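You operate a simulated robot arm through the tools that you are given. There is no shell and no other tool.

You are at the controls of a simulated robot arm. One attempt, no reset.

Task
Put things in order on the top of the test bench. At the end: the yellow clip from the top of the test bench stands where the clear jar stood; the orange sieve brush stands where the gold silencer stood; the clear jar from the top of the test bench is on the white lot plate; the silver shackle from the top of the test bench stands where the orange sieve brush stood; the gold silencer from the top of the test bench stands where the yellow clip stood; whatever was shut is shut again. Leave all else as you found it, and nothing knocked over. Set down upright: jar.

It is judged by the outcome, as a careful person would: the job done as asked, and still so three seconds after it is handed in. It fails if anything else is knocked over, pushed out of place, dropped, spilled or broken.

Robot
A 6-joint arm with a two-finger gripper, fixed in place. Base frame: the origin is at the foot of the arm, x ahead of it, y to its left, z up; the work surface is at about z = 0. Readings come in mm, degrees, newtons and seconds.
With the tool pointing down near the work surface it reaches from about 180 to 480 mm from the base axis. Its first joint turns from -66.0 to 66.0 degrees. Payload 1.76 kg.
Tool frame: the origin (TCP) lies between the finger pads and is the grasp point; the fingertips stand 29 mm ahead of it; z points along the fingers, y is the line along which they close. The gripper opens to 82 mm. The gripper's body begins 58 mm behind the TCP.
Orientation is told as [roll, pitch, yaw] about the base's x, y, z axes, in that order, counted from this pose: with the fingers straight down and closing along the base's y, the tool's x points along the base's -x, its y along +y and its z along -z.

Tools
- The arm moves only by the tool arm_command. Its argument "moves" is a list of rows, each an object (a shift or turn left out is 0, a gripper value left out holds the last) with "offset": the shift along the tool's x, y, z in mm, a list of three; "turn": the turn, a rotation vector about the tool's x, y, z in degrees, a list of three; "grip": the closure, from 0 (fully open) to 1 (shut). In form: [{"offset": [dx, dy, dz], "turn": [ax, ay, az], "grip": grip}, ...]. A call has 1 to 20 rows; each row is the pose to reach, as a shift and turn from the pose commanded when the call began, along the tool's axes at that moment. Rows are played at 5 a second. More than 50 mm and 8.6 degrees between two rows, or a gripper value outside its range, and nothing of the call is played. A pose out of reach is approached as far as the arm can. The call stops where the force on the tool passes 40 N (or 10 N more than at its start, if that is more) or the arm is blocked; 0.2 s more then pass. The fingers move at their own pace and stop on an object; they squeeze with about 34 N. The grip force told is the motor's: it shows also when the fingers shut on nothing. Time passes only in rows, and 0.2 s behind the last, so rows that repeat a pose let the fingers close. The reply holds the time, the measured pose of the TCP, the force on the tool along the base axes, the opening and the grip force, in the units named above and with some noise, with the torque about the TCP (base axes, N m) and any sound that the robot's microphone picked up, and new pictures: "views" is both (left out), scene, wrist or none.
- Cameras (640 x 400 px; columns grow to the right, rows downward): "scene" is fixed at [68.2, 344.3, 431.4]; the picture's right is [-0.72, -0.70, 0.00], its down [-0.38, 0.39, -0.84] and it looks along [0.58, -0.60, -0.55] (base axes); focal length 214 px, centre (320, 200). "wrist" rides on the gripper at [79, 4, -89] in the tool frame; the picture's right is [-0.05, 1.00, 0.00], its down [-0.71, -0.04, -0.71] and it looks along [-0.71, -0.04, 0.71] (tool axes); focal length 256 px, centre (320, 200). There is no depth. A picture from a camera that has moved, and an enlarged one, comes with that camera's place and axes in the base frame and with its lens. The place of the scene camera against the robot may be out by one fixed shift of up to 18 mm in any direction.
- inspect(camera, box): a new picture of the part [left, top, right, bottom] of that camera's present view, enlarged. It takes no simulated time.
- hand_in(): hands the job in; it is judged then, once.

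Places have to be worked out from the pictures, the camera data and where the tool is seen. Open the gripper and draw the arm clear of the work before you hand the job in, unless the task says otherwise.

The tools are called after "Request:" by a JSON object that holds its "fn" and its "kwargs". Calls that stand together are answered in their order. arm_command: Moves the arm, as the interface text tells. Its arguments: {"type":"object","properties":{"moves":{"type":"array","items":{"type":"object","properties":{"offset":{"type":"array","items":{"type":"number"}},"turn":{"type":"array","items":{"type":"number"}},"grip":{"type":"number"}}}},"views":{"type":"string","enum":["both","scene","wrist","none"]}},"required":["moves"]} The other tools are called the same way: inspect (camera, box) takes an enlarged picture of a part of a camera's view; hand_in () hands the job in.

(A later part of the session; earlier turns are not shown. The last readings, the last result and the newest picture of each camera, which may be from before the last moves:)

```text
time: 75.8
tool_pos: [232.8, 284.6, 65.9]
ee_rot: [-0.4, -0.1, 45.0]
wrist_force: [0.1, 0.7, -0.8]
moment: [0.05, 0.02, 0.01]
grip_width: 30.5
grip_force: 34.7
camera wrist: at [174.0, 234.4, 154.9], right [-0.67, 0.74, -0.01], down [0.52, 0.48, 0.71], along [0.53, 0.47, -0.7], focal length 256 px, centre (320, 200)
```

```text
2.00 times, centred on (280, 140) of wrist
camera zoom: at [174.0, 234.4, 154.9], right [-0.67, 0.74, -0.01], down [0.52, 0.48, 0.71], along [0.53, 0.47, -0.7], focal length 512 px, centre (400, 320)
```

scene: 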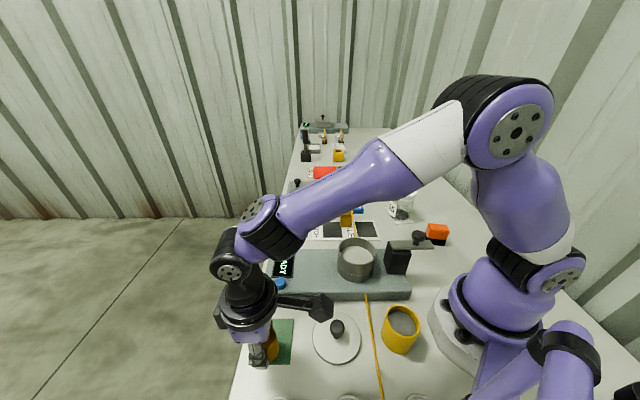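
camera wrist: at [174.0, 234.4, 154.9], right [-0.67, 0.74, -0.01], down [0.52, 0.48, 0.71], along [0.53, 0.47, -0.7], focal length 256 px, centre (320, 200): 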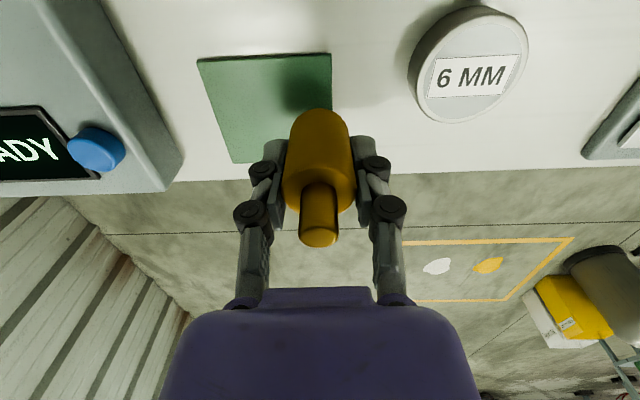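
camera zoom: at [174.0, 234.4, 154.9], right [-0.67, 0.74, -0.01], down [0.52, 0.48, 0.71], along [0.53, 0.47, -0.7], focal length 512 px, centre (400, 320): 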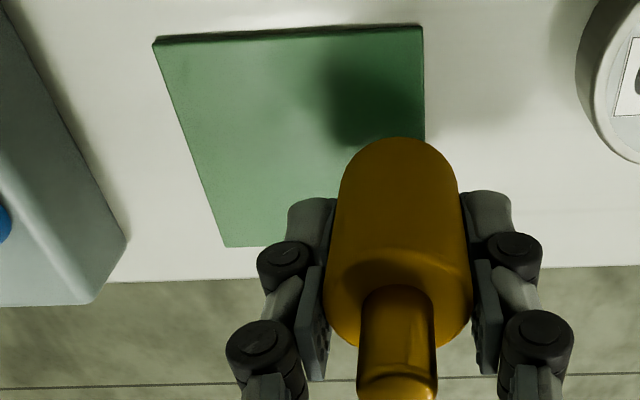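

The silencer is firmly held. I lift it to z≈140 and carry it to above the DEEP swatch (clip's old place at 453,27), turning the tool back to ψ=-45° on the way.

Request:
{"fn": "arm_command", "kwargs": {"moves": [{"offset": [0, 0, -25], "grip": 0.8}, {"offset": [0, 0, -50], "grip": 0.8}, {"offset": [0, 0, -75], "grip": 0.8}, {"offset": [2.2, -28.5, -75], "turn": [0, 0, 7.5], "grip": 0.8}, {"offset": [4.4, -57, -75], "turn": [0, 0, 15], "grip": 0.8}, {"offset": [6.6, -85.5, -75], "turn": [0, 0, 22.5], "grip": 0.8}, {"offset": [8.8, -114, -75], "turn": [0, 0, 30], "grip": 0.8}, {"offset": [11, -142, -75], "turn": [0, 0, 37.5], "grip": 0.8}, {"offset": [13.2, -171, -75], "turn": [0, 0, 45], "grip": 0.8}, {"offset": [15.4, -199, -75], "turn": [0, 0, 52.5], "grip": 0.8}, {"offset": [17.6, -228, -75], "turn": [0, 0, 60], "grip": 0.8}, {"offset": [19.8, -256, -75], "turn": [0, 0, 67.5], "grip": 0.8}, {"offset": [22, -285, -75], "turn": [0, 0, 75], "grip": 0.8}, {"offset": [24.2, -313, -75], "turn": [0, 0, 82.5], "grip": 0.8}, {"offset": [26.4, -341.4, -75], "turn": [0, 0, 90], "grip": 0.8}, {"offset": [26.4, -341.4, -75], "turn": [0, 0, 90], "grip": 0.8}]}}

Request:
{"fn": "inspect", "kwargs": {"camera": "wrist", "box": [200, 0, 440, 200]}}

Request:
{"fn": "inspect", "kwargs": {"camera": "scene", "box": [250, 150, 390, 260]}}

```text
time: 79.2
tool_pos: [452.8, 25.8, 143.1]
ee_rot: [0.2, -0.5, -45.1]
wrist_force: [-0.7, 0.3, -1.0]
moment: [0.03, -0.03, -0.01]
grip_width: 30.4
grip_force: 33.5
camera wrist: at [399.0, 86.8, 230.8], right [0.74, 0.67, 0.0], down [0.47, -0.52, 0.71], along [0.48, -0.53, -0.7], focal length 256 px, centre (320, 200)
```

scene: 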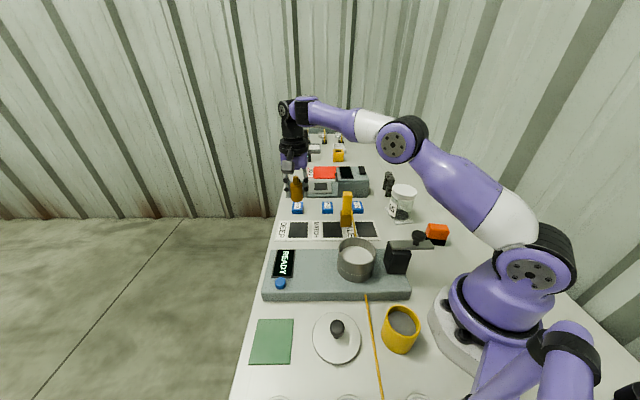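
wrist: 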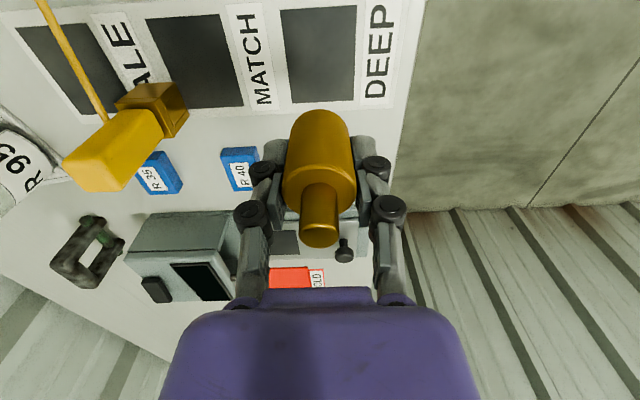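

```text
2.00 times, centred on (320, 100) of wrist
camera zoom: at [399.0, 86.8, 230.8], right [0.74, 0.67, 0.0], down [0.47, -0.52, 0.71], along [0.48, -0.53, -0.7], focal length 512 px, centre (320, 400)
```

zoom: 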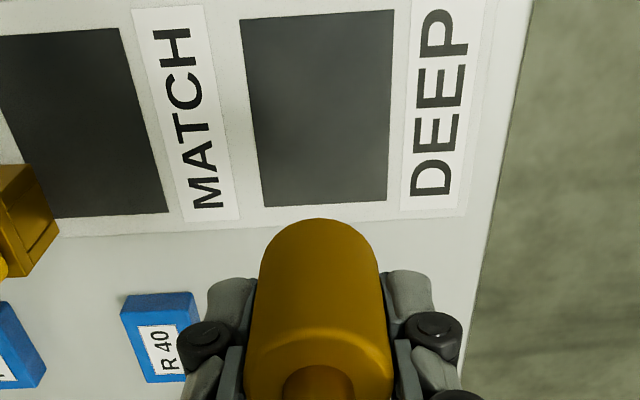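

```text
3.64 times, centred on (320, 205) of scene
camera zoom: at [68.3, 344.2, 431.4], right [-0.72, -0.7, 0.0], down [-0.38, 0.39, -0.84], along [0.58, -0.6, -0.55], focal length 780 px, centre (320, 182)
```

zoom: 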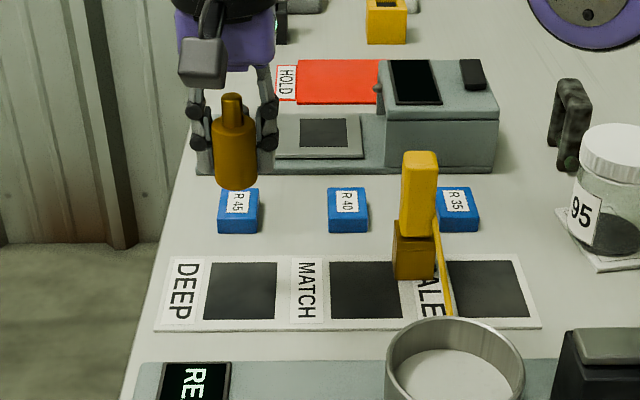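

The silencer hangs over the DEEP swatch. I fine-shift by 3 mm and lower to about 8 mm above the strip.

Request:
{"fn": "arm_command", "kwargs": {"moves": [{"offset": [-1.4, 0.5, 12], "grip": 0.8}, {"offset": [-2.8, 1, 28], "grip": 0.8}, {"offset": [-2.8, 1, 44], "grip": 0.8}, {"offset": [-2.8, 1, 60], "grip": 0.8}, {"offset": [-2.8, 1, 74], "grip": 0.8}, {"offset": [-2.8, 1, 86], "grip": 0.8}, {"offset": [-2.8, 1, 92], "grip": 0.8}, {"offset": [-2.8, 1, 92], "grip": 0.8}]}}

Request:
{"fn": "inspect", "kwargs": {"camera": "scene", "box": [250, 170, 370, 250]}}

Request:
{"fn": "inspect", "kwargs": {"camera": "wrist", "box": [200, 0, 440, 200]}}

```text
time: 81.0
tool_pos: [455.8, 23.6, 51.6]
ee_rot: [0.3, -0.5, -45.0]
wrist_force: [0.4, 0.5, -0.9]
moment: [-0.02, 0.0, 0.02]
grip_width: 30.3
grip_force: 33.9
camera wrist: at [404.0, 84.2, 140.3], right [0.74, 0.67, 0.0], down [0.47, -0.52, 0.71], along [0.48, -0.53, -0.7], focal length 256 px, centre (320, 200)
```

scene: 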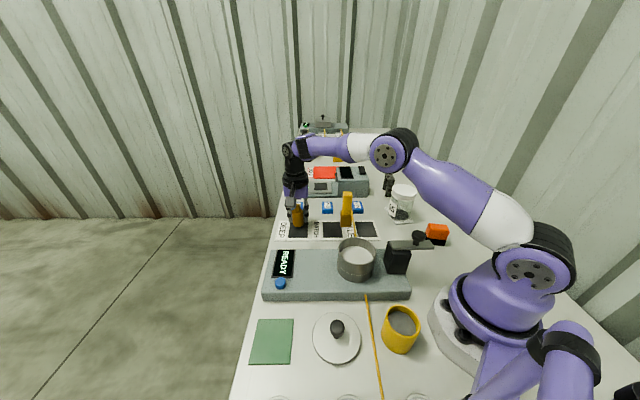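
wrist: 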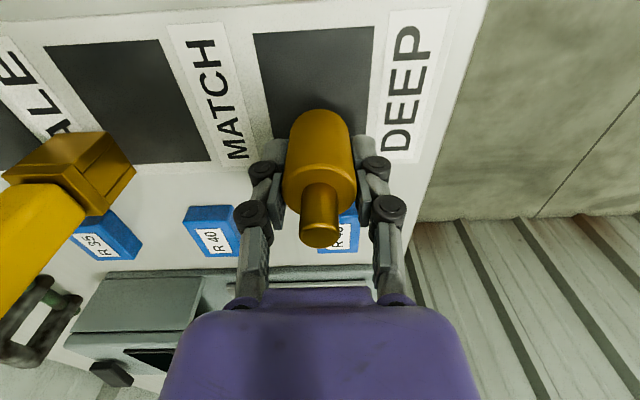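

```text
5.00 times, centred on (310, 210) of scene
camera zoom: at [68.2, 344.3, 431.4], right [-0.72, -0.7, 0.0], down [-0.38, 0.39, -0.84], along [0.58, -0.6, -0.55], focal length 1072 px, centre (370, 150)
```

zoom: 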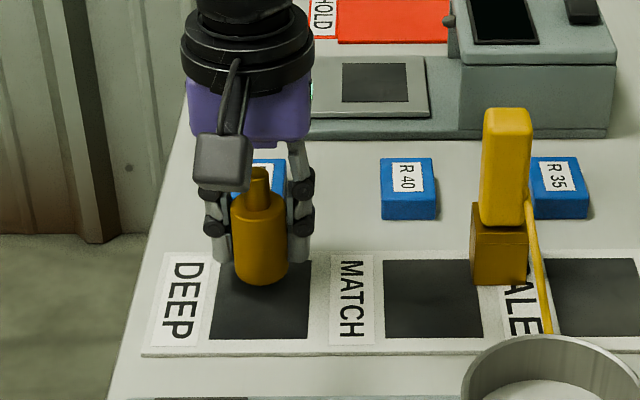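

```text
2.00 times, centred on (320, 100) of wrist
camera zoom: at [404.0, 84.2, 140.3], right [0.74, 0.67, 0.0], down [0.47, -0.52, 0.71], along [0.48, -0.53, -0.7], focal length 512 px, centre (320, 400)
```

zoom: 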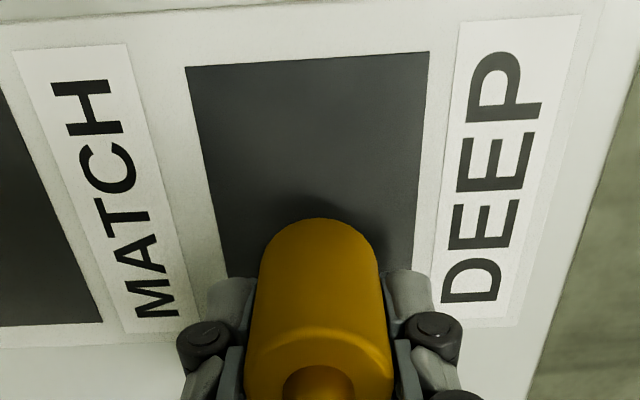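

The silencer is about 9 mm above the strip and maybe 5 mm too far from the camera compared with where the clip stood; I shift it back 4 mm and lower further.

Request:
{"fn": "arm_command", "kwargs": {"moves": [{"offset": [2, 0, 0], "grip": 0.8}, {"offset": [4, 0, 2], "grip": 0.8}, {"offset": [4, 0, 4], "grip": 0.8}, {"offset": [4, 0, 6], "grip": 0.8}, {"offset": [4, 0, 6], "grip": 0.8}], "views": "none"}}

```text
time: 82.2
tool_pos: [453.9, 26.4, 46.0]
ee_rot: [0.2, -0.5, -45.0]
wrist_force: [0.0, -0.8, -0.9]
moment: [0.02, 0.03, -0.01]
grip_width: 30.5
grip_force: 34.1
```

No contact yet at z≈46; I go on in small steps.

Request:
{"fn": "arm_command", "kwargs": {"moves": [{"offset": [0, 0, 1], "grip": 0.8}, {"offset": [0, 0, 2], "grip": 0.8}, {"offset": [0, 0, 2], "grip": 0.8}], "views": "none"}}

```text
time: 83.0
tool_pos: [454.4, 26.7, 44.8]
ee_rot: [0.2, -0.5, -45.0]
wrist_force: [-0.1, 0.3, -1.2]
moment: [0.01, 0.03, -0.04]
grip_width: 30.2
grip_force: 33.7
```

Still free; another 1.5 mm.

Request:
{"fn": "arm_command", "kwargs": {"moves": [{"offset": [0, 0, 0.8], "grip": 0.8}, {"offset": [0, 0, 1.5], "grip": 0.8}, {"offset": [0, 0, 1.5], "grip": 0.8}], "views": "none"}}

```text
time: 83.8
tool_pos: [453.0, 27.2, 44.4]
ee_rot: [0.2, -0.5, -44.9]
wrist_force: [0.3, 0.0, -1.0]
moment: [0.03, 0.02, 0.03]
grip_width: 30.7
grip_force: 34.1
```

Request:
{"fn": "arm_command", "kwargs": {"moves": [{"offset": [0, 0, 0.8], "grip": 0.8}, {"offset": [0, 0, 1.5], "grip": 0.8}, {"offset": [0, 0, 1.5], "grip": 0.8}], "views": "none"}}

```text
time: 84.6
tool_pos: [454.6, 27.0, 41.8]
ee_rot: [0.1, -0.5, -44.9]
wrist_force: [-1.1, 0.0, -1.4]
moment: [-0.03, 0.01, 0.02]
grip_width: 30.6
grip_force: 34.3
```

Still hanging at z≈42 (strip is thinner than the green plate); one more small step down.

Request:
{"fn": "arm_command", "kwargs": {"moves": [{"offset": [0, 0, 0.8], "grip": 0.8}, {"offset": [0, 0, 1.5], "grip": 0.8}, {"offset": [0, 0, 1.5], "grip": 0.8}], "views": "scene"}}

Request:
{"fn": "inspect", "kwargs": {"camera": "scene", "box": [250, 170, 370, 250]}}

```text
time: 85.4
tool_pos: [455.6, 26.4, 41.5]
ee_rot: [0.3, -0.6, -45.0]
wrist_force: [-5.0, 2.9, 16.0]
moment: [0.14, 0.38, 0.03]
grip_width: 30.2
grip_force: 34.1
```

scene: 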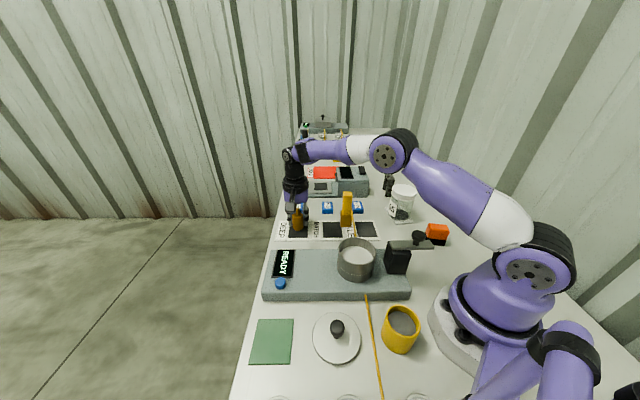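

```text
5.00 times, centred on (310, 210) of scene
camera zoom: at [68.2, 344.3, 431.4], right [-0.72, -0.7, 0.0], down [-0.38, 0.39, -0.84], along [0.58, -0.6, -0.55], focal length 1072 px, centre (370, 150)
```

zoom: 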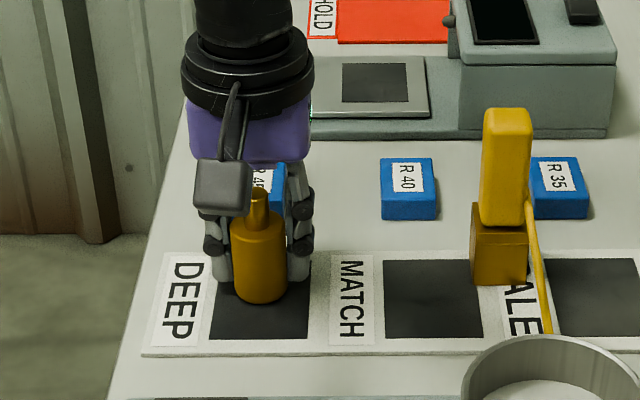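

Contact (16 N) with the silencer on the DEEP swatch. I ease up half a mm, open slowly, and rise vertically (not too high here because of the reach limit).

Request:
{"fn": "arm_command", "kwargs": {"moves": [{"offset": [0, 0, -0.6], "grip": 0.8}, {"offset": [0, 0, -0.6], "grip": 0.6}, {"offset": [0, 0, -0.6], "grip": 0.55}, {"offset": [0, 0, -0.6], "grip": 0.45}, {"offset": [0, 0, -0.6], "grip": 0.3}, {"offset": [0, 0, -0.6], "grip": 0.2}, {"offset": [0, 0, -10], "grip": 0.2}, {"offset": [0, 0, -30], "grip": 0.1}, {"offset": [0, 0, -60], "grip": 0}, {"offset": [0, 0, -85], "grip": 0}, {"offset": [0, 0, -85], "grip": 0}]}}

Request:
{"fn": "inspect", "kwargs": {"camera": "scene", "box": [250, 170, 370, 250]}}

Request:
{"fn": "inspect", "kwargs": {"camera": "wrist", "box": [200, 0, 440, 200]}}

```text
time: 87.8
tool_pos: [453.5, 26.4, 123.4]
ee_rot: [0.3, -0.6, -45.1]
wrist_force: [-0.1, 1.1, 0.4]
moment: [0.0, 0.01, -0.01]
grip_width: 82.3
grip_force: 0.1
camera wrist: at [400.0, 86.5, 212.8], right [0.74, 0.67, 0.0], down [0.47, -0.52, 0.71], along [0.48, -0.53, -0.7], focal length 256 px, centre (320, 200)
```

scene: 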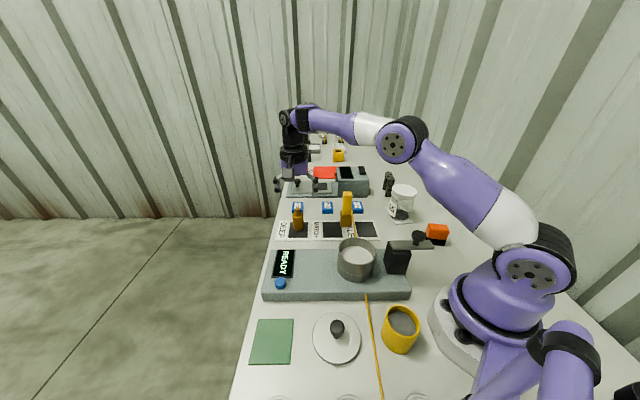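
wrist: 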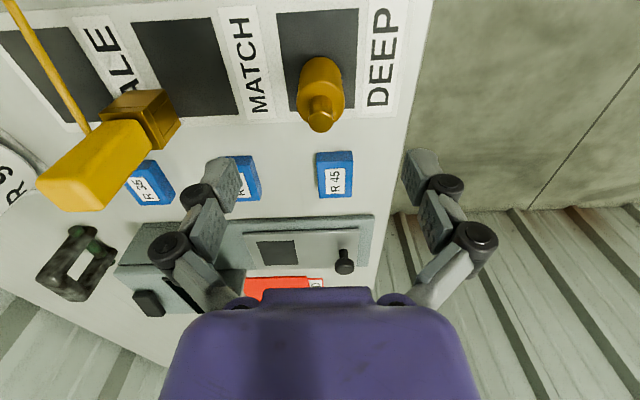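

```text
5.00 times, centred on (310, 210) of scene
camera zoom: at [68.2, 344.3, 431.4], right [-0.72, -0.7, 0.0], down [-0.38, 0.39, -0.84], along [0.58, -0.6, -0.55], focal length 1072 px, centre (370, 150)
```

zoom: 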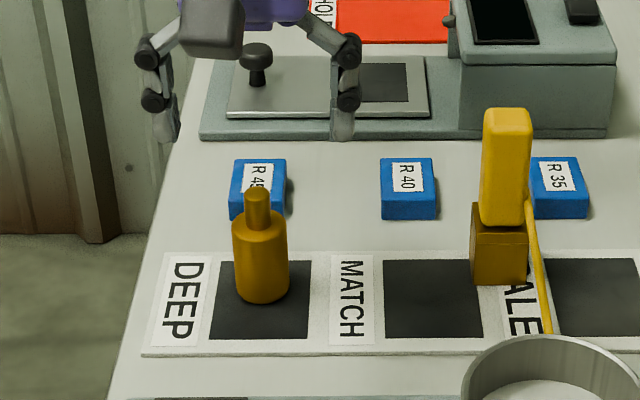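

```text
2.00 times, centred on (320, 100) of wrist
camera zoom: at [400.0, 86.5, 212.8], right [0.74, 0.67, 0.0], down [0.47, -0.52, 0.71], along [0.48, -0.53, -0.7], focal length 512 px, centre (320, 400)
```

zoom: 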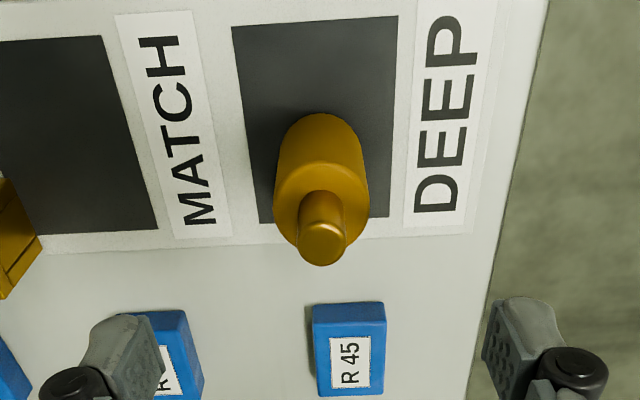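

The silencer stands upright on the clip's old place. Next is the orange brush (about 143,-198): I rise while moving inward, then travel there with the tool turned to ψ≈34° to grip its short side.

Request:
{"fn": "arm_command", "kwargs": {"moves": [{"offset": [4, -12, -26]}, {"offset": [8, -24, -52]}, {"offset": [12, -35.3, -77]}, {"offset": [16, -63.9, -79], "turn": [0, 0, -6.6]}, {"offset": [20, -92.5, -80], "turn": [0, 0, -13.2]}, {"offset": [24, -121, -82], "turn": [0, 0, -19.7]}, {"offset": [28.1, -149.6, -84], "turn": [0, 0, -26.3]}, {"offset": [32.1, -178.2, -85], "turn": [0, 0, -32.9]}, {"offset": [36.2, -206.8, -87], "turn": [0, 0, -39.5]}, {"offset": [40.2, -235.4, -88], "turn": [0, 0, -46.1]}, {"offset": [44.2, -264, -90], "turn": [0, 0, -52.7]}, {"offset": [48.2, -292.5, -92], "turn": [0, 0, -59.2]}, {"offset": [52.3, -321.1, -93], "turn": [0, 0, -65.8]}, {"offset": [56.3, -349.7, -95], "turn": [0, 0, -72.4]}, {"offset": [60.3, -378.3, -96.6], "turn": [0, 0, -79]}, {"offset": [60.3, -378.3, -96.6], "turn": [0, 0, -79]}]}}

Request:
{"fn": "inspect", "kwargs": {"camera": "wrist", "box": [220, 0, 420, 160]}}

```text
time: 91.2
tool_pos: [139.7, -197.7, 218.5]
ee_rot: [-0.5, -0.3, 34.1]
wrist_force: [-0.7, -0.4, -0.4]
moment: [0.02, 0.0, 0.03]
grip_width: 82.0
grip_force: 0.1
camera wrist: at [71.8, -237.6, 308.1], right [-0.52, 0.86, -0.01], down [0.6, 0.37, 0.71], along [0.61, 0.36, -0.7], focal length 256 px, centre (320, 200)
```

scene: 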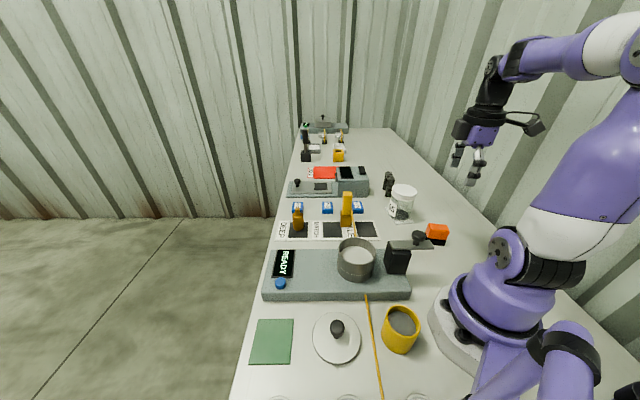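
wrist: 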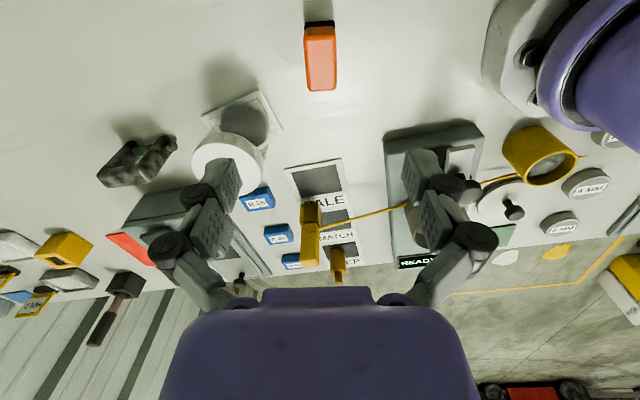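

```text
2.50 times, centred on (320, 80) of wrist
camera zoom: at [71.8, -237.6, 308.1], right [-0.52, 0.86, -0.01], down [0.6, 0.37, 0.71], along [0.61, 0.36, -0.7], focal length 640 px, centre (320, 500)
```

zoom: 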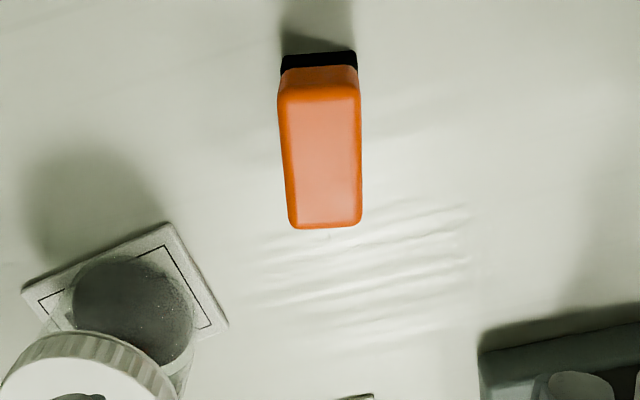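

The brush's top is about 47×28 mm, turned about 2° from the tool. I align, centre, pre-close to about 58 mm and descend part way for a check.

Request:
{"fn": "arm_command", "kwargs": {"moves": [{"offset": [-1.4, 0.7, 10], "turn": [0, 0, -1.2], "grip": 0.3}, {"offset": [-2.8, 1.4, 30], "turn": [0, 0, -2.3], "grip": 0.3}, {"offset": [-2.8, 1.4, 60], "turn": [0, 0, -2.3], "grip": 0.3}, {"offset": [-2.8, 1.4, 90], "turn": [0, 0, -2.3], "grip": 0.3}, {"offset": [-2.8, 1.4, 120], "turn": [0, 0, -2.3], "grip": 0.3}, {"offset": [-2.8, 1.4, 140], "turn": [0, 0, -2.3], "grip": 0.3}, {"offset": [-2.8, 1.4, 140], "turn": [0, 0, -2.3], "grip": 0.3}]}}

Request:
{"fn": "inspect", "kwargs": {"camera": "wrist", "box": [200, 20, 440, 220]}}

```text
time: 92.8
tool_pos: [144.2, -196.4, 81.5]
ee_rot: [-0.5, -0.3, 36.3]
wrist_force: [0.6, -0.6, -0.1]
moment: [0.0, -0.01, 0.0]
grip_width: 57.5
grip_force: 0.1
camera wrist: at [77.8, -239.0, 169.2], right [-0.55, 0.84, -0.01], down [0.58, 0.39, 0.71], along [0.6, 0.39, -0.7], focal length 256 px, centre (320, 200)
```

scene: 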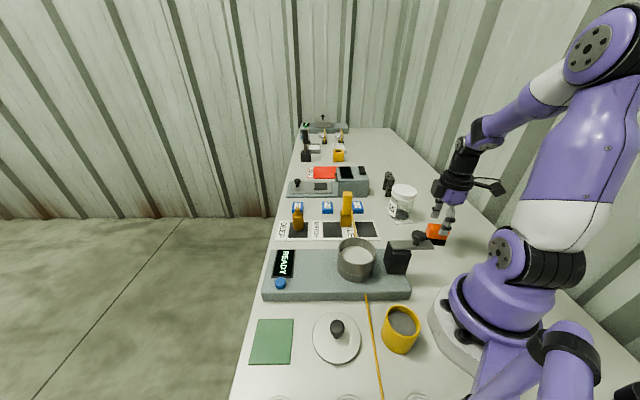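
wrist: 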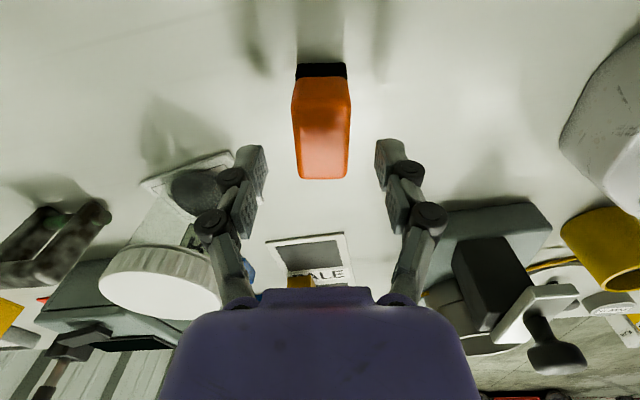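

```text
2.00 times, centred on (320, 120) of wrist
camera zoom: at [77.8, -239.0, 169.2], right [-0.55, 0.84, -0.01], down [0.58, 0.39, 0.71], along [0.6, 0.39, -0.7], focal length 512 px, centre (320, 360)
```

zoom: 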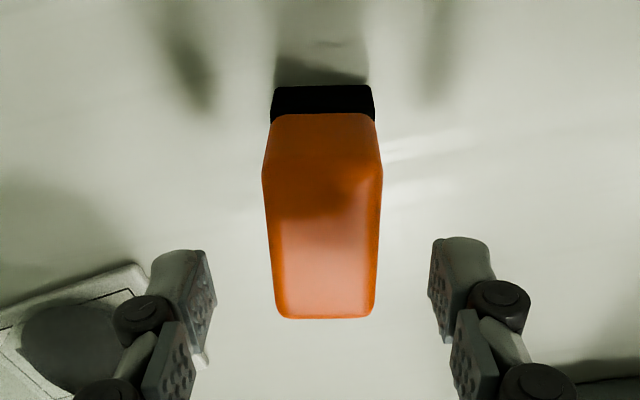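

Well aligned. I descend the remaining 43 mm and close gently on the brush's long faces.

Request:
{"fn": "arm_command", "kwargs": {"moves": [{"offset": [-1.5, 0, 12], "grip": 0.3}, {"offset": [-1.5, 0, 24], "grip": 0.3}, {"offset": [-1.5, 0, 35], "grip": 0.3}, {"offset": [-1.5, 0, 43], "grip": 0.3}, {"offset": [-1.5, 0, 43], "grip": 0.42}, {"offset": [-1.5, 0, 43], "grip": 0.5}, {"offset": [-1.5, 0, 43], "grip": 0.56}, {"offset": [-1.5, 0, 43], "grip": 0.6}, {"offset": [-1.5, 0, 43], "grip": 0.65}, {"offset": [-1.5, 0, 43], "grip": 0.75}, {"offset": [-1.5, 0, 43], "grip": 0.85}]}}

Request:
{"fn": "inspect", "kwargs": {"camera": "wrist", "box": [200, 20, 440, 220]}}

```text
time: 95.2
tool_pos: [146.0, -194.4, 38.1]
ee_rot: [-0.4, -0.3, 36.3]
wrist_force: [0.8, 0.5, 2.3]
moment: [0.02, 0.0, -0.05]
grip_width: 28.8
grip_force: 34.3
camera wrist: at [80.0, -236.3, 125.7], right [-0.55, 0.84, -0.01], down [0.58, 0.39, 0.71], along [0.6, 0.39, -0.7], focal length 256 px, centre (320, 200)
```

scene: 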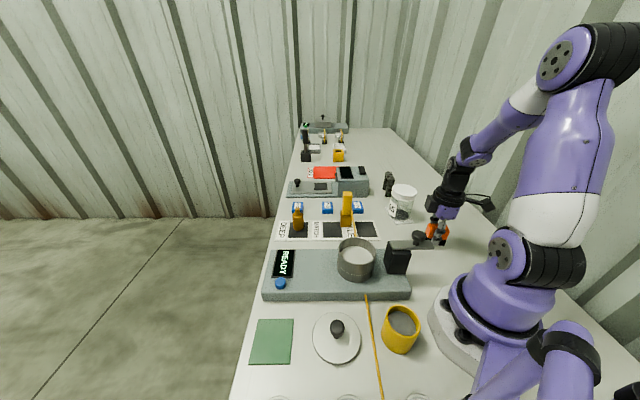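
wrist: 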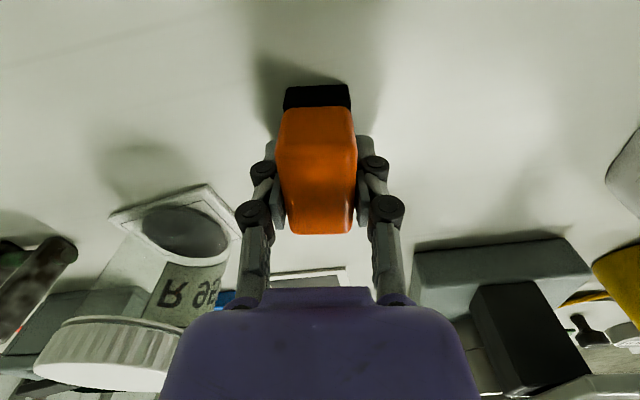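

```text
2.00 times, centred on (320, 120) of wrist
camera zoom: at [80.0, -236.3, 125.7], right [-0.55, 0.84, -0.01], down [0.58, 0.39, 0.71], along [0.6, 0.39, -0.7], focal length 512 px, centre (320, 360)
```

zoom: 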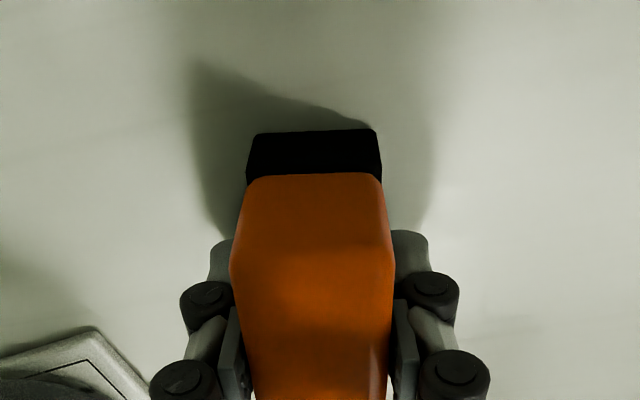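

The brush is held (28.8 mm); it stood at about (143.5,-196.5). I lift it and carry it on an arc around the base, high above the other items.

Request:
{"fn": "arm_command", "kwargs": {"moves": [{"offset": [0, 0, -4], "grip": 0.85}, {"offset": [0, 0, -20], "grip": 0.85}, {"offset": [0, 0, -45], "grip": 0.85}, {"offset": [0, 0, -75], "grip": 0.85}, {"offset": [0, 0, -102], "grip": 0.85}, {"offset": [-34, 2.9, -110], "grip": 0.85}, {"offset": [-67.9, 5.7, -118], "grip": 0.85}, {"offset": [-101.9, 8.6, -126], "grip": 0.85}, {"offset": [-135.8, 11.5, -134], "grip": 0.85}, {"offset": [-169.8, 14.3, -142], "grip": 0.85}, {"offset": [-203.7, 17.2, -150], "grip": 0.85}, {"offset": [-225.9, 40.6, -150], "grip": 0.85}, {"offset": [-248, 64, -150], "grip": 0.85}, {"offset": [-270.2, 87.5, -150], "grip": 0.85}, {"offset": [-292.3, 110.9, -150], "grip": 0.85}, {"offset": [-314.5, 134.3, -150], "grip": 0.85}, {"offset": [-314.5, 134.3, -150], "grip": 0.85}], "views": "scene"}}

```text
time: 98.8
tool_pos: [318.1, 103.7, 187.3]
ee_rot: [-0.6, -0.2, 36.3]
wrist_force: [-0.5, 0.2, -1.3]
moment: [-0.02, 0.0, 0.02]
grip_width: 28.9
grip_force: 34.1
```

scene: 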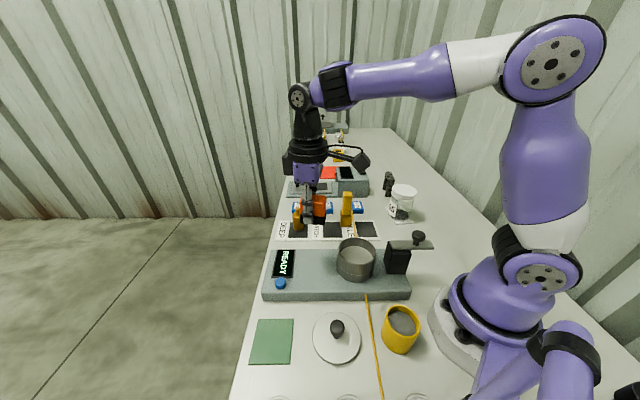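

Carried safely. I continue to above the green plate (silencer's old place, 228,284), turning to ψ=45°.

Request:
{"fn": "arm_command", "kwargs": {"moves": [{"offset": [-5.3, 28.4, 0], "turn": [0, 0, -1.2], "grip": 0.85}, {"offset": [-10.5, 56.9, 0], "turn": [0, 0, -2.5], "grip": 0.85}, {"offset": [-15.8, 85.3, 5], "turn": [0, 0, -3.7], "grip": 0.85}, {"offset": [-21.1, 113.8, 12], "turn": [0, 0, -5], "grip": 0.85}, {"offset": [-26.4, 142.2, 20], "turn": [0, 0, -6.2], "grip": 0.85}, {"offset": [-31.6, 170.7, 28], "turn": [0, 0, -7.5], "grip": 0.85}, {"offset": [-36.9, 199.1, 37], "turn": [0, 0, -8.7], "grip": 0.85}, {"offset": [-36.9, 199.1, 37], "turn": [0, 0, -8.7], "grip": 0.85}]}}

Request:
{"fn": "inspect", "kwargs": {"camera": "wrist", "box": [200, 0, 440, 200]}}

```text
time: 100.6
tool_pos: [232.8, 282.1, 148.4]
ee_rot: [-0.5, -0.1, 45.1]
wrist_force: [0.0, -0.1, -0.7]
moment: [-0.02, -0.01, -0.01]
grip_width: 29.0
grip_force: 34.4
camera wrist: at [173.7, 231.5, 237.4], right [-0.67, 0.74, -0.01], down [0.52, 0.48, 0.71], along [0.53, 0.47, -0.7], focal length 256 px, centre (320, 200)
```

scene: 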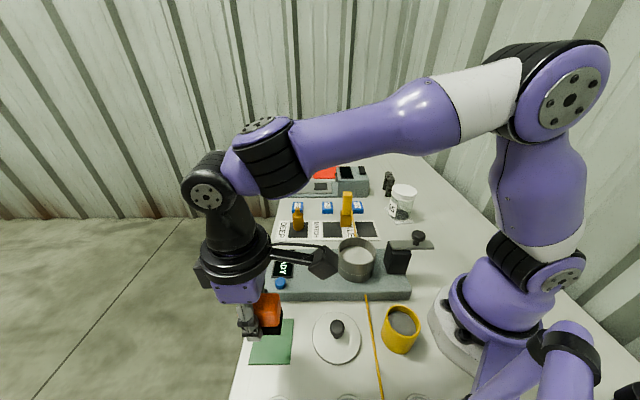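
wrist: 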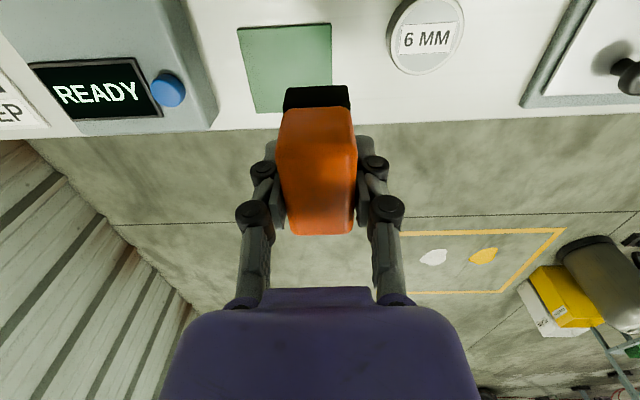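

```text
2.00 times, centred on (320, 100) of wrist
camera zoom: at [173.7, 231.5, 237.4], right [-0.67, 0.74, -0.01], down [0.52, 0.48, 0.71], along [0.53, 0.47, -0.7], focal length 512 px, centre (320, 400)
```

zoom: 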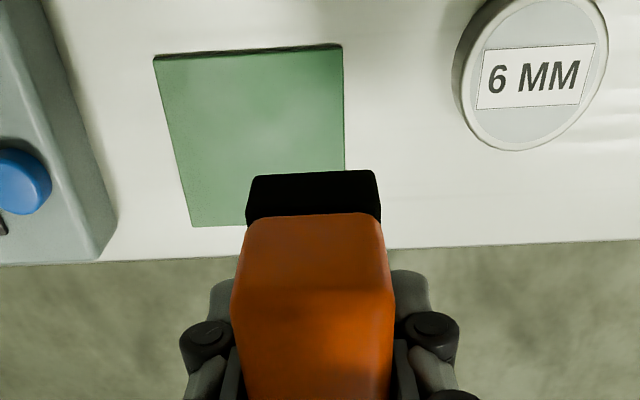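

The brush hangs over the plate; its target is about 3 mm to tool +y. I shift and lower to about 8 mm above the plate.

Request:
{"fn": "arm_command", "kwargs": {"moves": [{"offset": [0, 1.5, 15], "grip": 0.85}, {"offset": [0, 3, 32], "grip": 0.85}, {"offset": [0, 3, 50], "grip": 0.85}, {"offset": [0, 3, 68], "grip": 0.85}, {"offset": [0, 3, 84], "grip": 0.85}, {"offset": [0, 3, 96], "grip": 0.85}, {"offset": [0, 3, 98], "grip": 0.85}, {"offset": [0, 3, 98], "grip": 0.85}]}}

Request:
{"fn": "inspect", "kwargs": {"camera": "wrist", "box": [200, 0, 440, 200]}}

Request:
{"fn": "inspect", "kwargs": {"camera": "scene", "box": [225, 300, 345, 400]}}

```text
time: 102.4
tool_pos: [229.2, 284.0, 50.6]
ee_rot: [-0.5, -0.2, 45.0]
wrist_force: [0.9, -0.2, -1.0]
moment: [-0.02, 0.01, 0.0]
grip_width: 29.3
grip_force: 33.8
camera wrist: at [169.0, 232.5, 139.6], right [-0.67, 0.74, -0.01], down [0.52, 0.48, 0.71], along [0.53, 0.47, -0.7], focal length 256 px, centre (320, 200)
```

scene: 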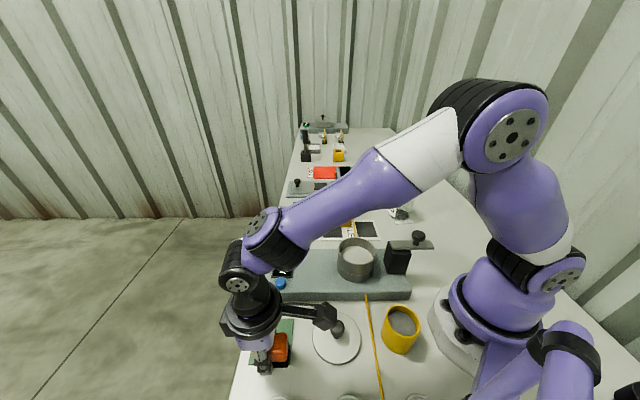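
wrist: 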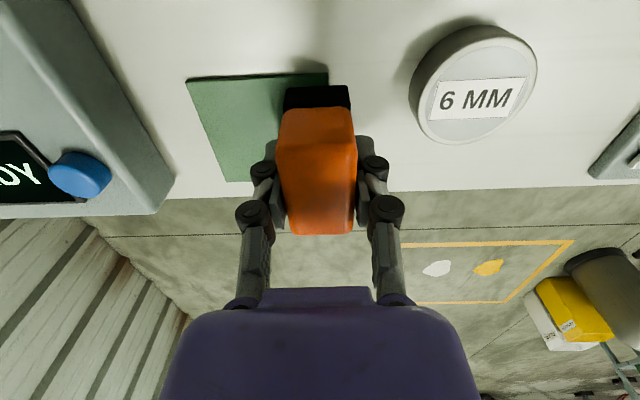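

```text
2.00 times, centred on (320, 100) of wrist
camera zoom: at [169.0, 232.5, 139.6], right [-0.67, 0.74, -0.01], down [0.52, 0.48, 0.71], along [0.53, 0.47, -0.7], focal length 512 px, centre (320, 400)
```

zoom: 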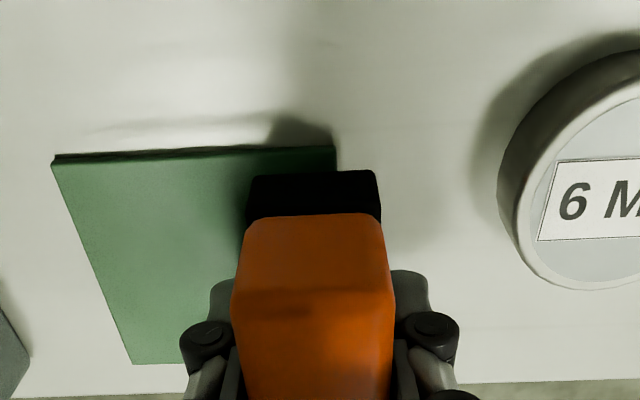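

```text
4.00 times, centred on (285, 350) of scene
camera zoom: at [68.2, 344.3, 431.4], right [-0.72, -0.7, 0.0], down [-0.38, 0.39, -0.84], along [0.58, -0.6, -0.55], focal length 858 px, centre (460, -400)
```

zoom: 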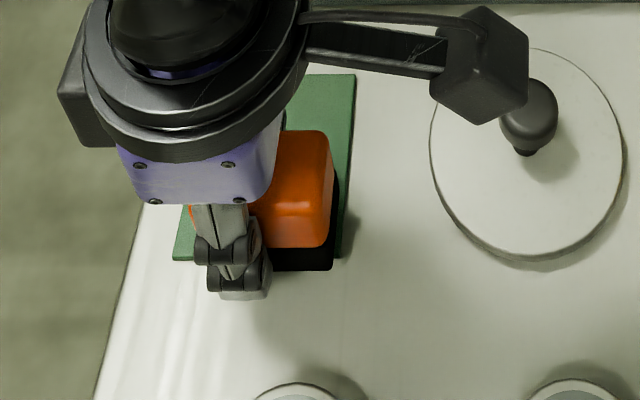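

The brush is about 6 mm too near the bench's inner side relative to where the silencer stood; I shift 5 mm outward and lower to contact in small steps.

Request:
{"fn": "arm_command", "kwargs": {"moves": [{"offset": [-2.5, 0, 0], "grip": 0.85}, {"offset": [-5, 0, 2], "grip": 0.85}, {"offset": [-5, 0, 4], "grip": 0.85}, {"offset": [-5, 0, 6], "grip": 0.85}, {"offset": [-5, 0, 6], "grip": 0.85}], "views": "none"}}

```text
time: 103.6
tool_pos: [232.6, 287.4, 45.2]
ee_rot: [-0.5, -0.2, 45.1]
wrist_force: [-0.6, 0.1, -0.4]
moment: [0.01, 0.02, -0.01]
grip_width: 29.1
grip_force: 33.6
```

No contact yet; continuing down 2 mm.

Request:
{"fn": "arm_command", "kwargs": {"moves": [{"offset": [0, 0, 1], "grip": 0.85}, {"offset": [0, 0, 2], "grip": 0.85}, {"offset": [0, 0, 2], "grip": 0.85}], "views": "none"}}

```text
time: 104.4
tool_pos: [233.5, 286.2, 43.9]
ee_rot: [-0.5, -0.3, 45.1]
wrist_force: [-0.2, 0.5, -0.2]
moment: [-0.01, -0.02, 0.03]
grip_width: 29.0
grip_force: 33.7
```

Request:
{"fn": "arm_command", "kwargs": {"moves": [{"offset": [0, 0, 0.8], "grip": 0.85}, {"offset": [0, 0, 1.5], "grip": 0.85}, {"offset": [0, 0, 1.5], "grip": 0.85}], "views": "none"}}

```text
time: 105.2
tool_pos: [233.9, 287.6, 40.8]
ee_rot: [-0.5, -0.2, 45.0]
wrist_force: [0.1, 0.4, -1.1]
moment: [0.02, 0.0, -0.02]
grip_width: 28.8
grip_force: 34.2
```

Still free at z≈41; one more small step.

Request:
{"fn": "arm_command", "kwargs": {"moves": [{"offset": [0, 0, 0.8], "grip": 0.85}, {"offset": [0, 0, 1.5], "grip": 0.85}, {"offset": [0, 0, 1.5], "grip": 0.85}], "views": "scene"}}

Request:
{"fn": "inspect", "kwargs": {"camera": "scene", "box": [225, 300, 345, 400]}}

```text
time: 106.0
tool_pos: [235.1, 287.7, 40.5]
ee_rot: [-0.5, -0.3, 45.2]
wrist_force: [-8.4, -2.4, 25.6]
moment: [-0.08, 0.27, -0.02]
grip_width: 29.2
grip_force: 34.1
```

scene: 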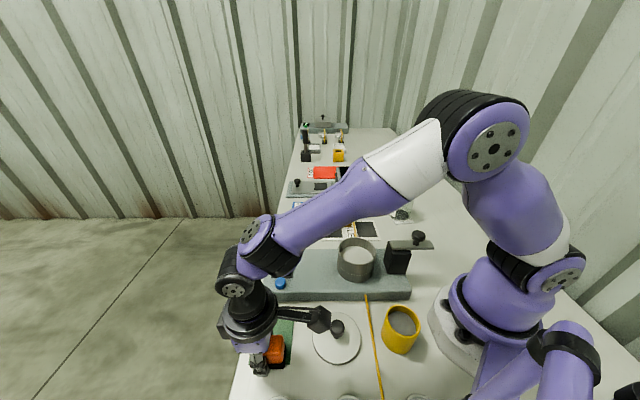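

```text
4.00 times, centred on (285, 350) of scene
camera zoom: at [68.2, 344.2, 431.5], right [-0.72, -0.7, 0.0], down [-0.38, 0.39, -0.84], along [0.58, -0.6, -0.55], focal length 858 px, centre (460, -400)
```

zoom: 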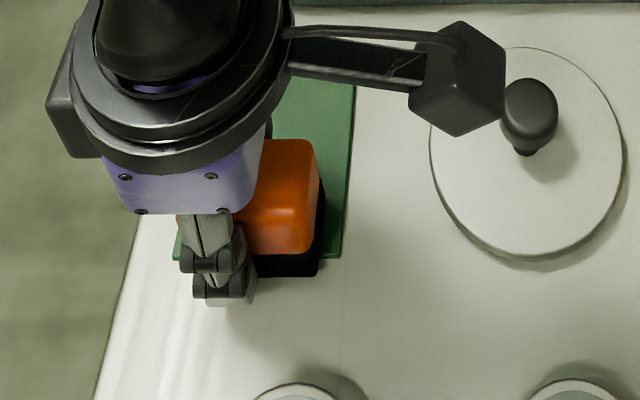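

Contact made (26 N). I ease up, open to about 60 mm and rise.

Request:
{"fn": "arm_command", "kwargs": {"moves": [{"offset": [0, 0, -0.8], "grip": 0.85}, {"offset": [0, 0, -0.8], "grip": 0.62}, {"offset": [0, 0, -0.8], "grip": 0.55}, {"offset": [0, 0, -0.8], "grip": 0.45}, {"offset": [0, 0, -0.8], "grip": 0.35}, {"offset": [0, 0, -0.8], "grip": 0.27}, {"offset": [0, 0, -12], "grip": 0.27}, {"offset": [0, 0, -35], "grip": 0.27}, {"offset": [0, 0, -70], "grip": 0.2}, {"offset": [0, 0, -110], "grip": 0}, {"offset": [0, 0, -140], "grip": 0}, {"offset": [0, 0, -140], "grip": 0}]}}

Request:
{"fn": "inspect", "kwargs": {"camera": "wrist", "box": [220, 0, 440, 160]}}

Request:
{"fn": "inspect", "kwargs": {"camera": "scene", "box": [225, 300, 345, 400]}}

```text
time: 108.6
tool_pos: [234.8, 287.6, 180.7]
ee_rot: [-0.6, -0.2, 45.0]
wrist_force: [0.1, -0.4, 0.3]
moment: [0.03, 0.01, -0.02]
grip_width: 81.8
grip_force: 0.2
camera wrist: at [175.5, 235.6, 269.1], right [-0.67, 0.74, -0.01], down [0.52, 0.48, 0.71], along [0.53, 0.47, -0.7], focal length 256 px, centre (320, 200)
```

scene: 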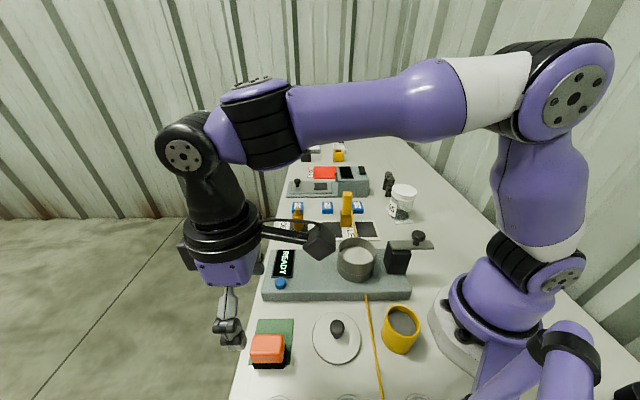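
wrist: 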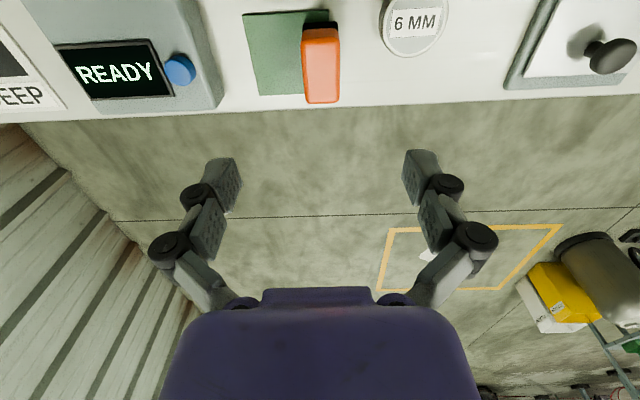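

```text
2.50 times, centred on (330, 80) of wrist
camera zoom: at [175.5, 235.6, 269.1], right [-0.67, 0.74, -0.01], down [0.52, 0.48, 0.71], along [0.53, 0.47, -0.7], focal length 640 px, centre (295, 500)
```

zoom: 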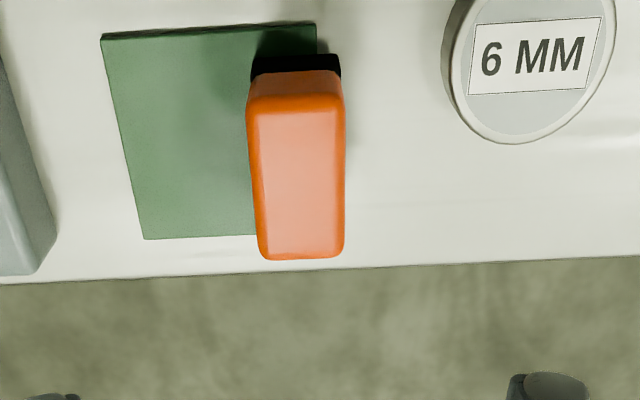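

```text
4.00 times, centred on (285, 350) of scene
camera zoom: at [68.2, 344.3, 431.4], right [-0.72, -0.7, 0.0], down [-0.38, 0.39, -0.84], along [0.58, -0.6, -0.55], focal length 858 px, centre (460, -400)
```

zoom: 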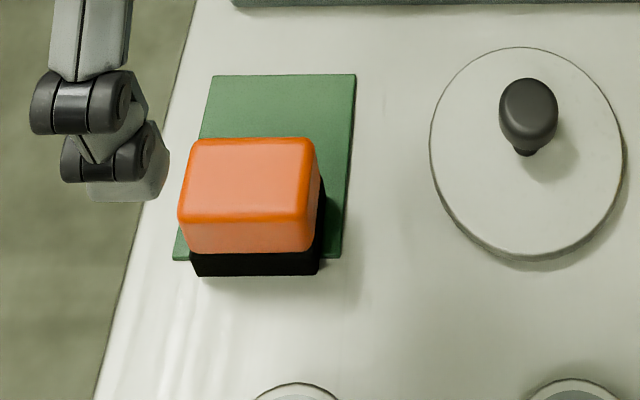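

The brush stands on the plate at the silencer's old place. Now the last item: I swing the arm high around to view the shackle (about 362,-326) with ψ≈-42°.

Request:
{"fn": "arm_command", "kwargs": {"moves": [{"offset": [10.9, -33.3, -3], "turn": [0, 0, 5.1]}, {"offset": [21.8, -66.7, -6], "turn": [0, 0, 10.2]}, {"offset": [32.7, -100, -9], "turn": [0, 0, 15.4]}, {"offset": [43.5, -133.3, -12], "turn": [0, 0, 20.5]}, {"offset": [54.4, -166.7, -16], "turn": [0, 0, 25.6]}, {"offset": [65.3, -200, -19], "turn": [0, 0, 30.7]}, {"offset": [85.1, -225.5, -19], "turn": [0, 0, 35.8]}, {"offset": [104.9, -250.9, -19], "turn": [0, 0, 40.9]}, {"offset": [124.7, -276.4, -19], "turn": [0, 0, 46.1]}, {"offset": [144.5, -301.8, -19], "turn": [0, 0, 51.2]}, {"offset": [164.3, -327.3, -19], "turn": [0, 0, 56.3]}, {"offset": [195, -343.8, -17], "turn": [0, 0, 61.4]}, {"offset": [225.6, -360.3, -16], "turn": [0, 0, 66.5]}, {"offset": [256.3, -376.8, -14], "turn": [0, 0, 71.6]}, {"offset": [286.9, -393.2, -12], "turn": [0, 0, 76.8]}, {"offset": [317.6, -409.7, -10], "turn": [0, 0, 81.9]}, {"offset": [348.2, -426.2, -9], "turn": [0, 0, 87]}, {"offset": [348.2, -426.2, -9], "turn": [0, 0, 87]}]}}

Request:
{"fn": "inspect", "kwargs": {"camera": "wrist", "box": [220, 40, 440, 240]}}

```text
time: 112.4
tool_pos: [286.0, -260.1, 191.8]
ee_rot: [0.1, -0.5, -42.0]
wrist_force: [0.0, -0.3, -0.1]
moment: [-0.02, 0.01, 0.02]
grip_width: 82.1
grip_force: 0.1
camera wrist: at [230.5, -201.5, 279.0], right [0.71, 0.71, 0.0], down [0.49, -0.5, 0.71], along [0.51, -0.5, -0.7], focal length 256 px, centre (320, 200)
```

scene: 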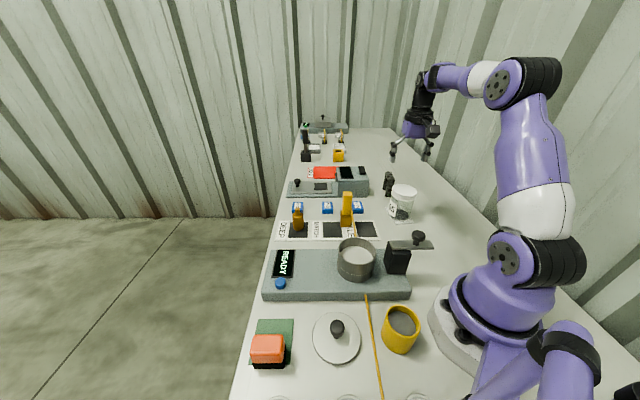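
wrist: 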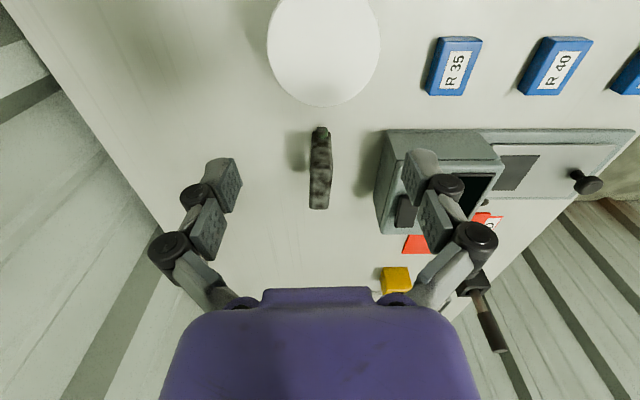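

```text
2.00 times, centred on (330, 140) of wrist
camera zoom: at [230.5, -201.5, 279.0], right [0.71, 0.71, 0.0], down [0.49, -0.5, 0.71], along [0.51, -0.5, -0.7], focal length 512 px, centre (300, 320)
```

zoom: 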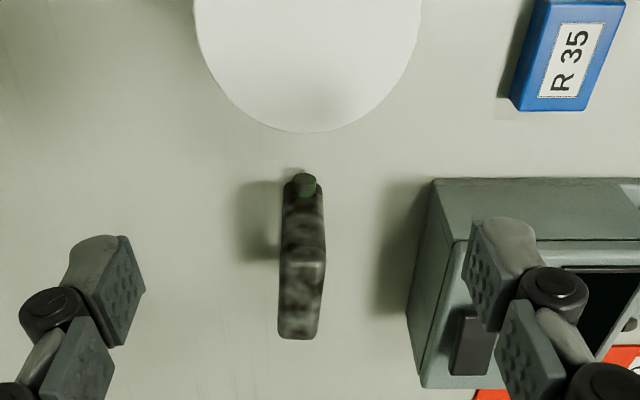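

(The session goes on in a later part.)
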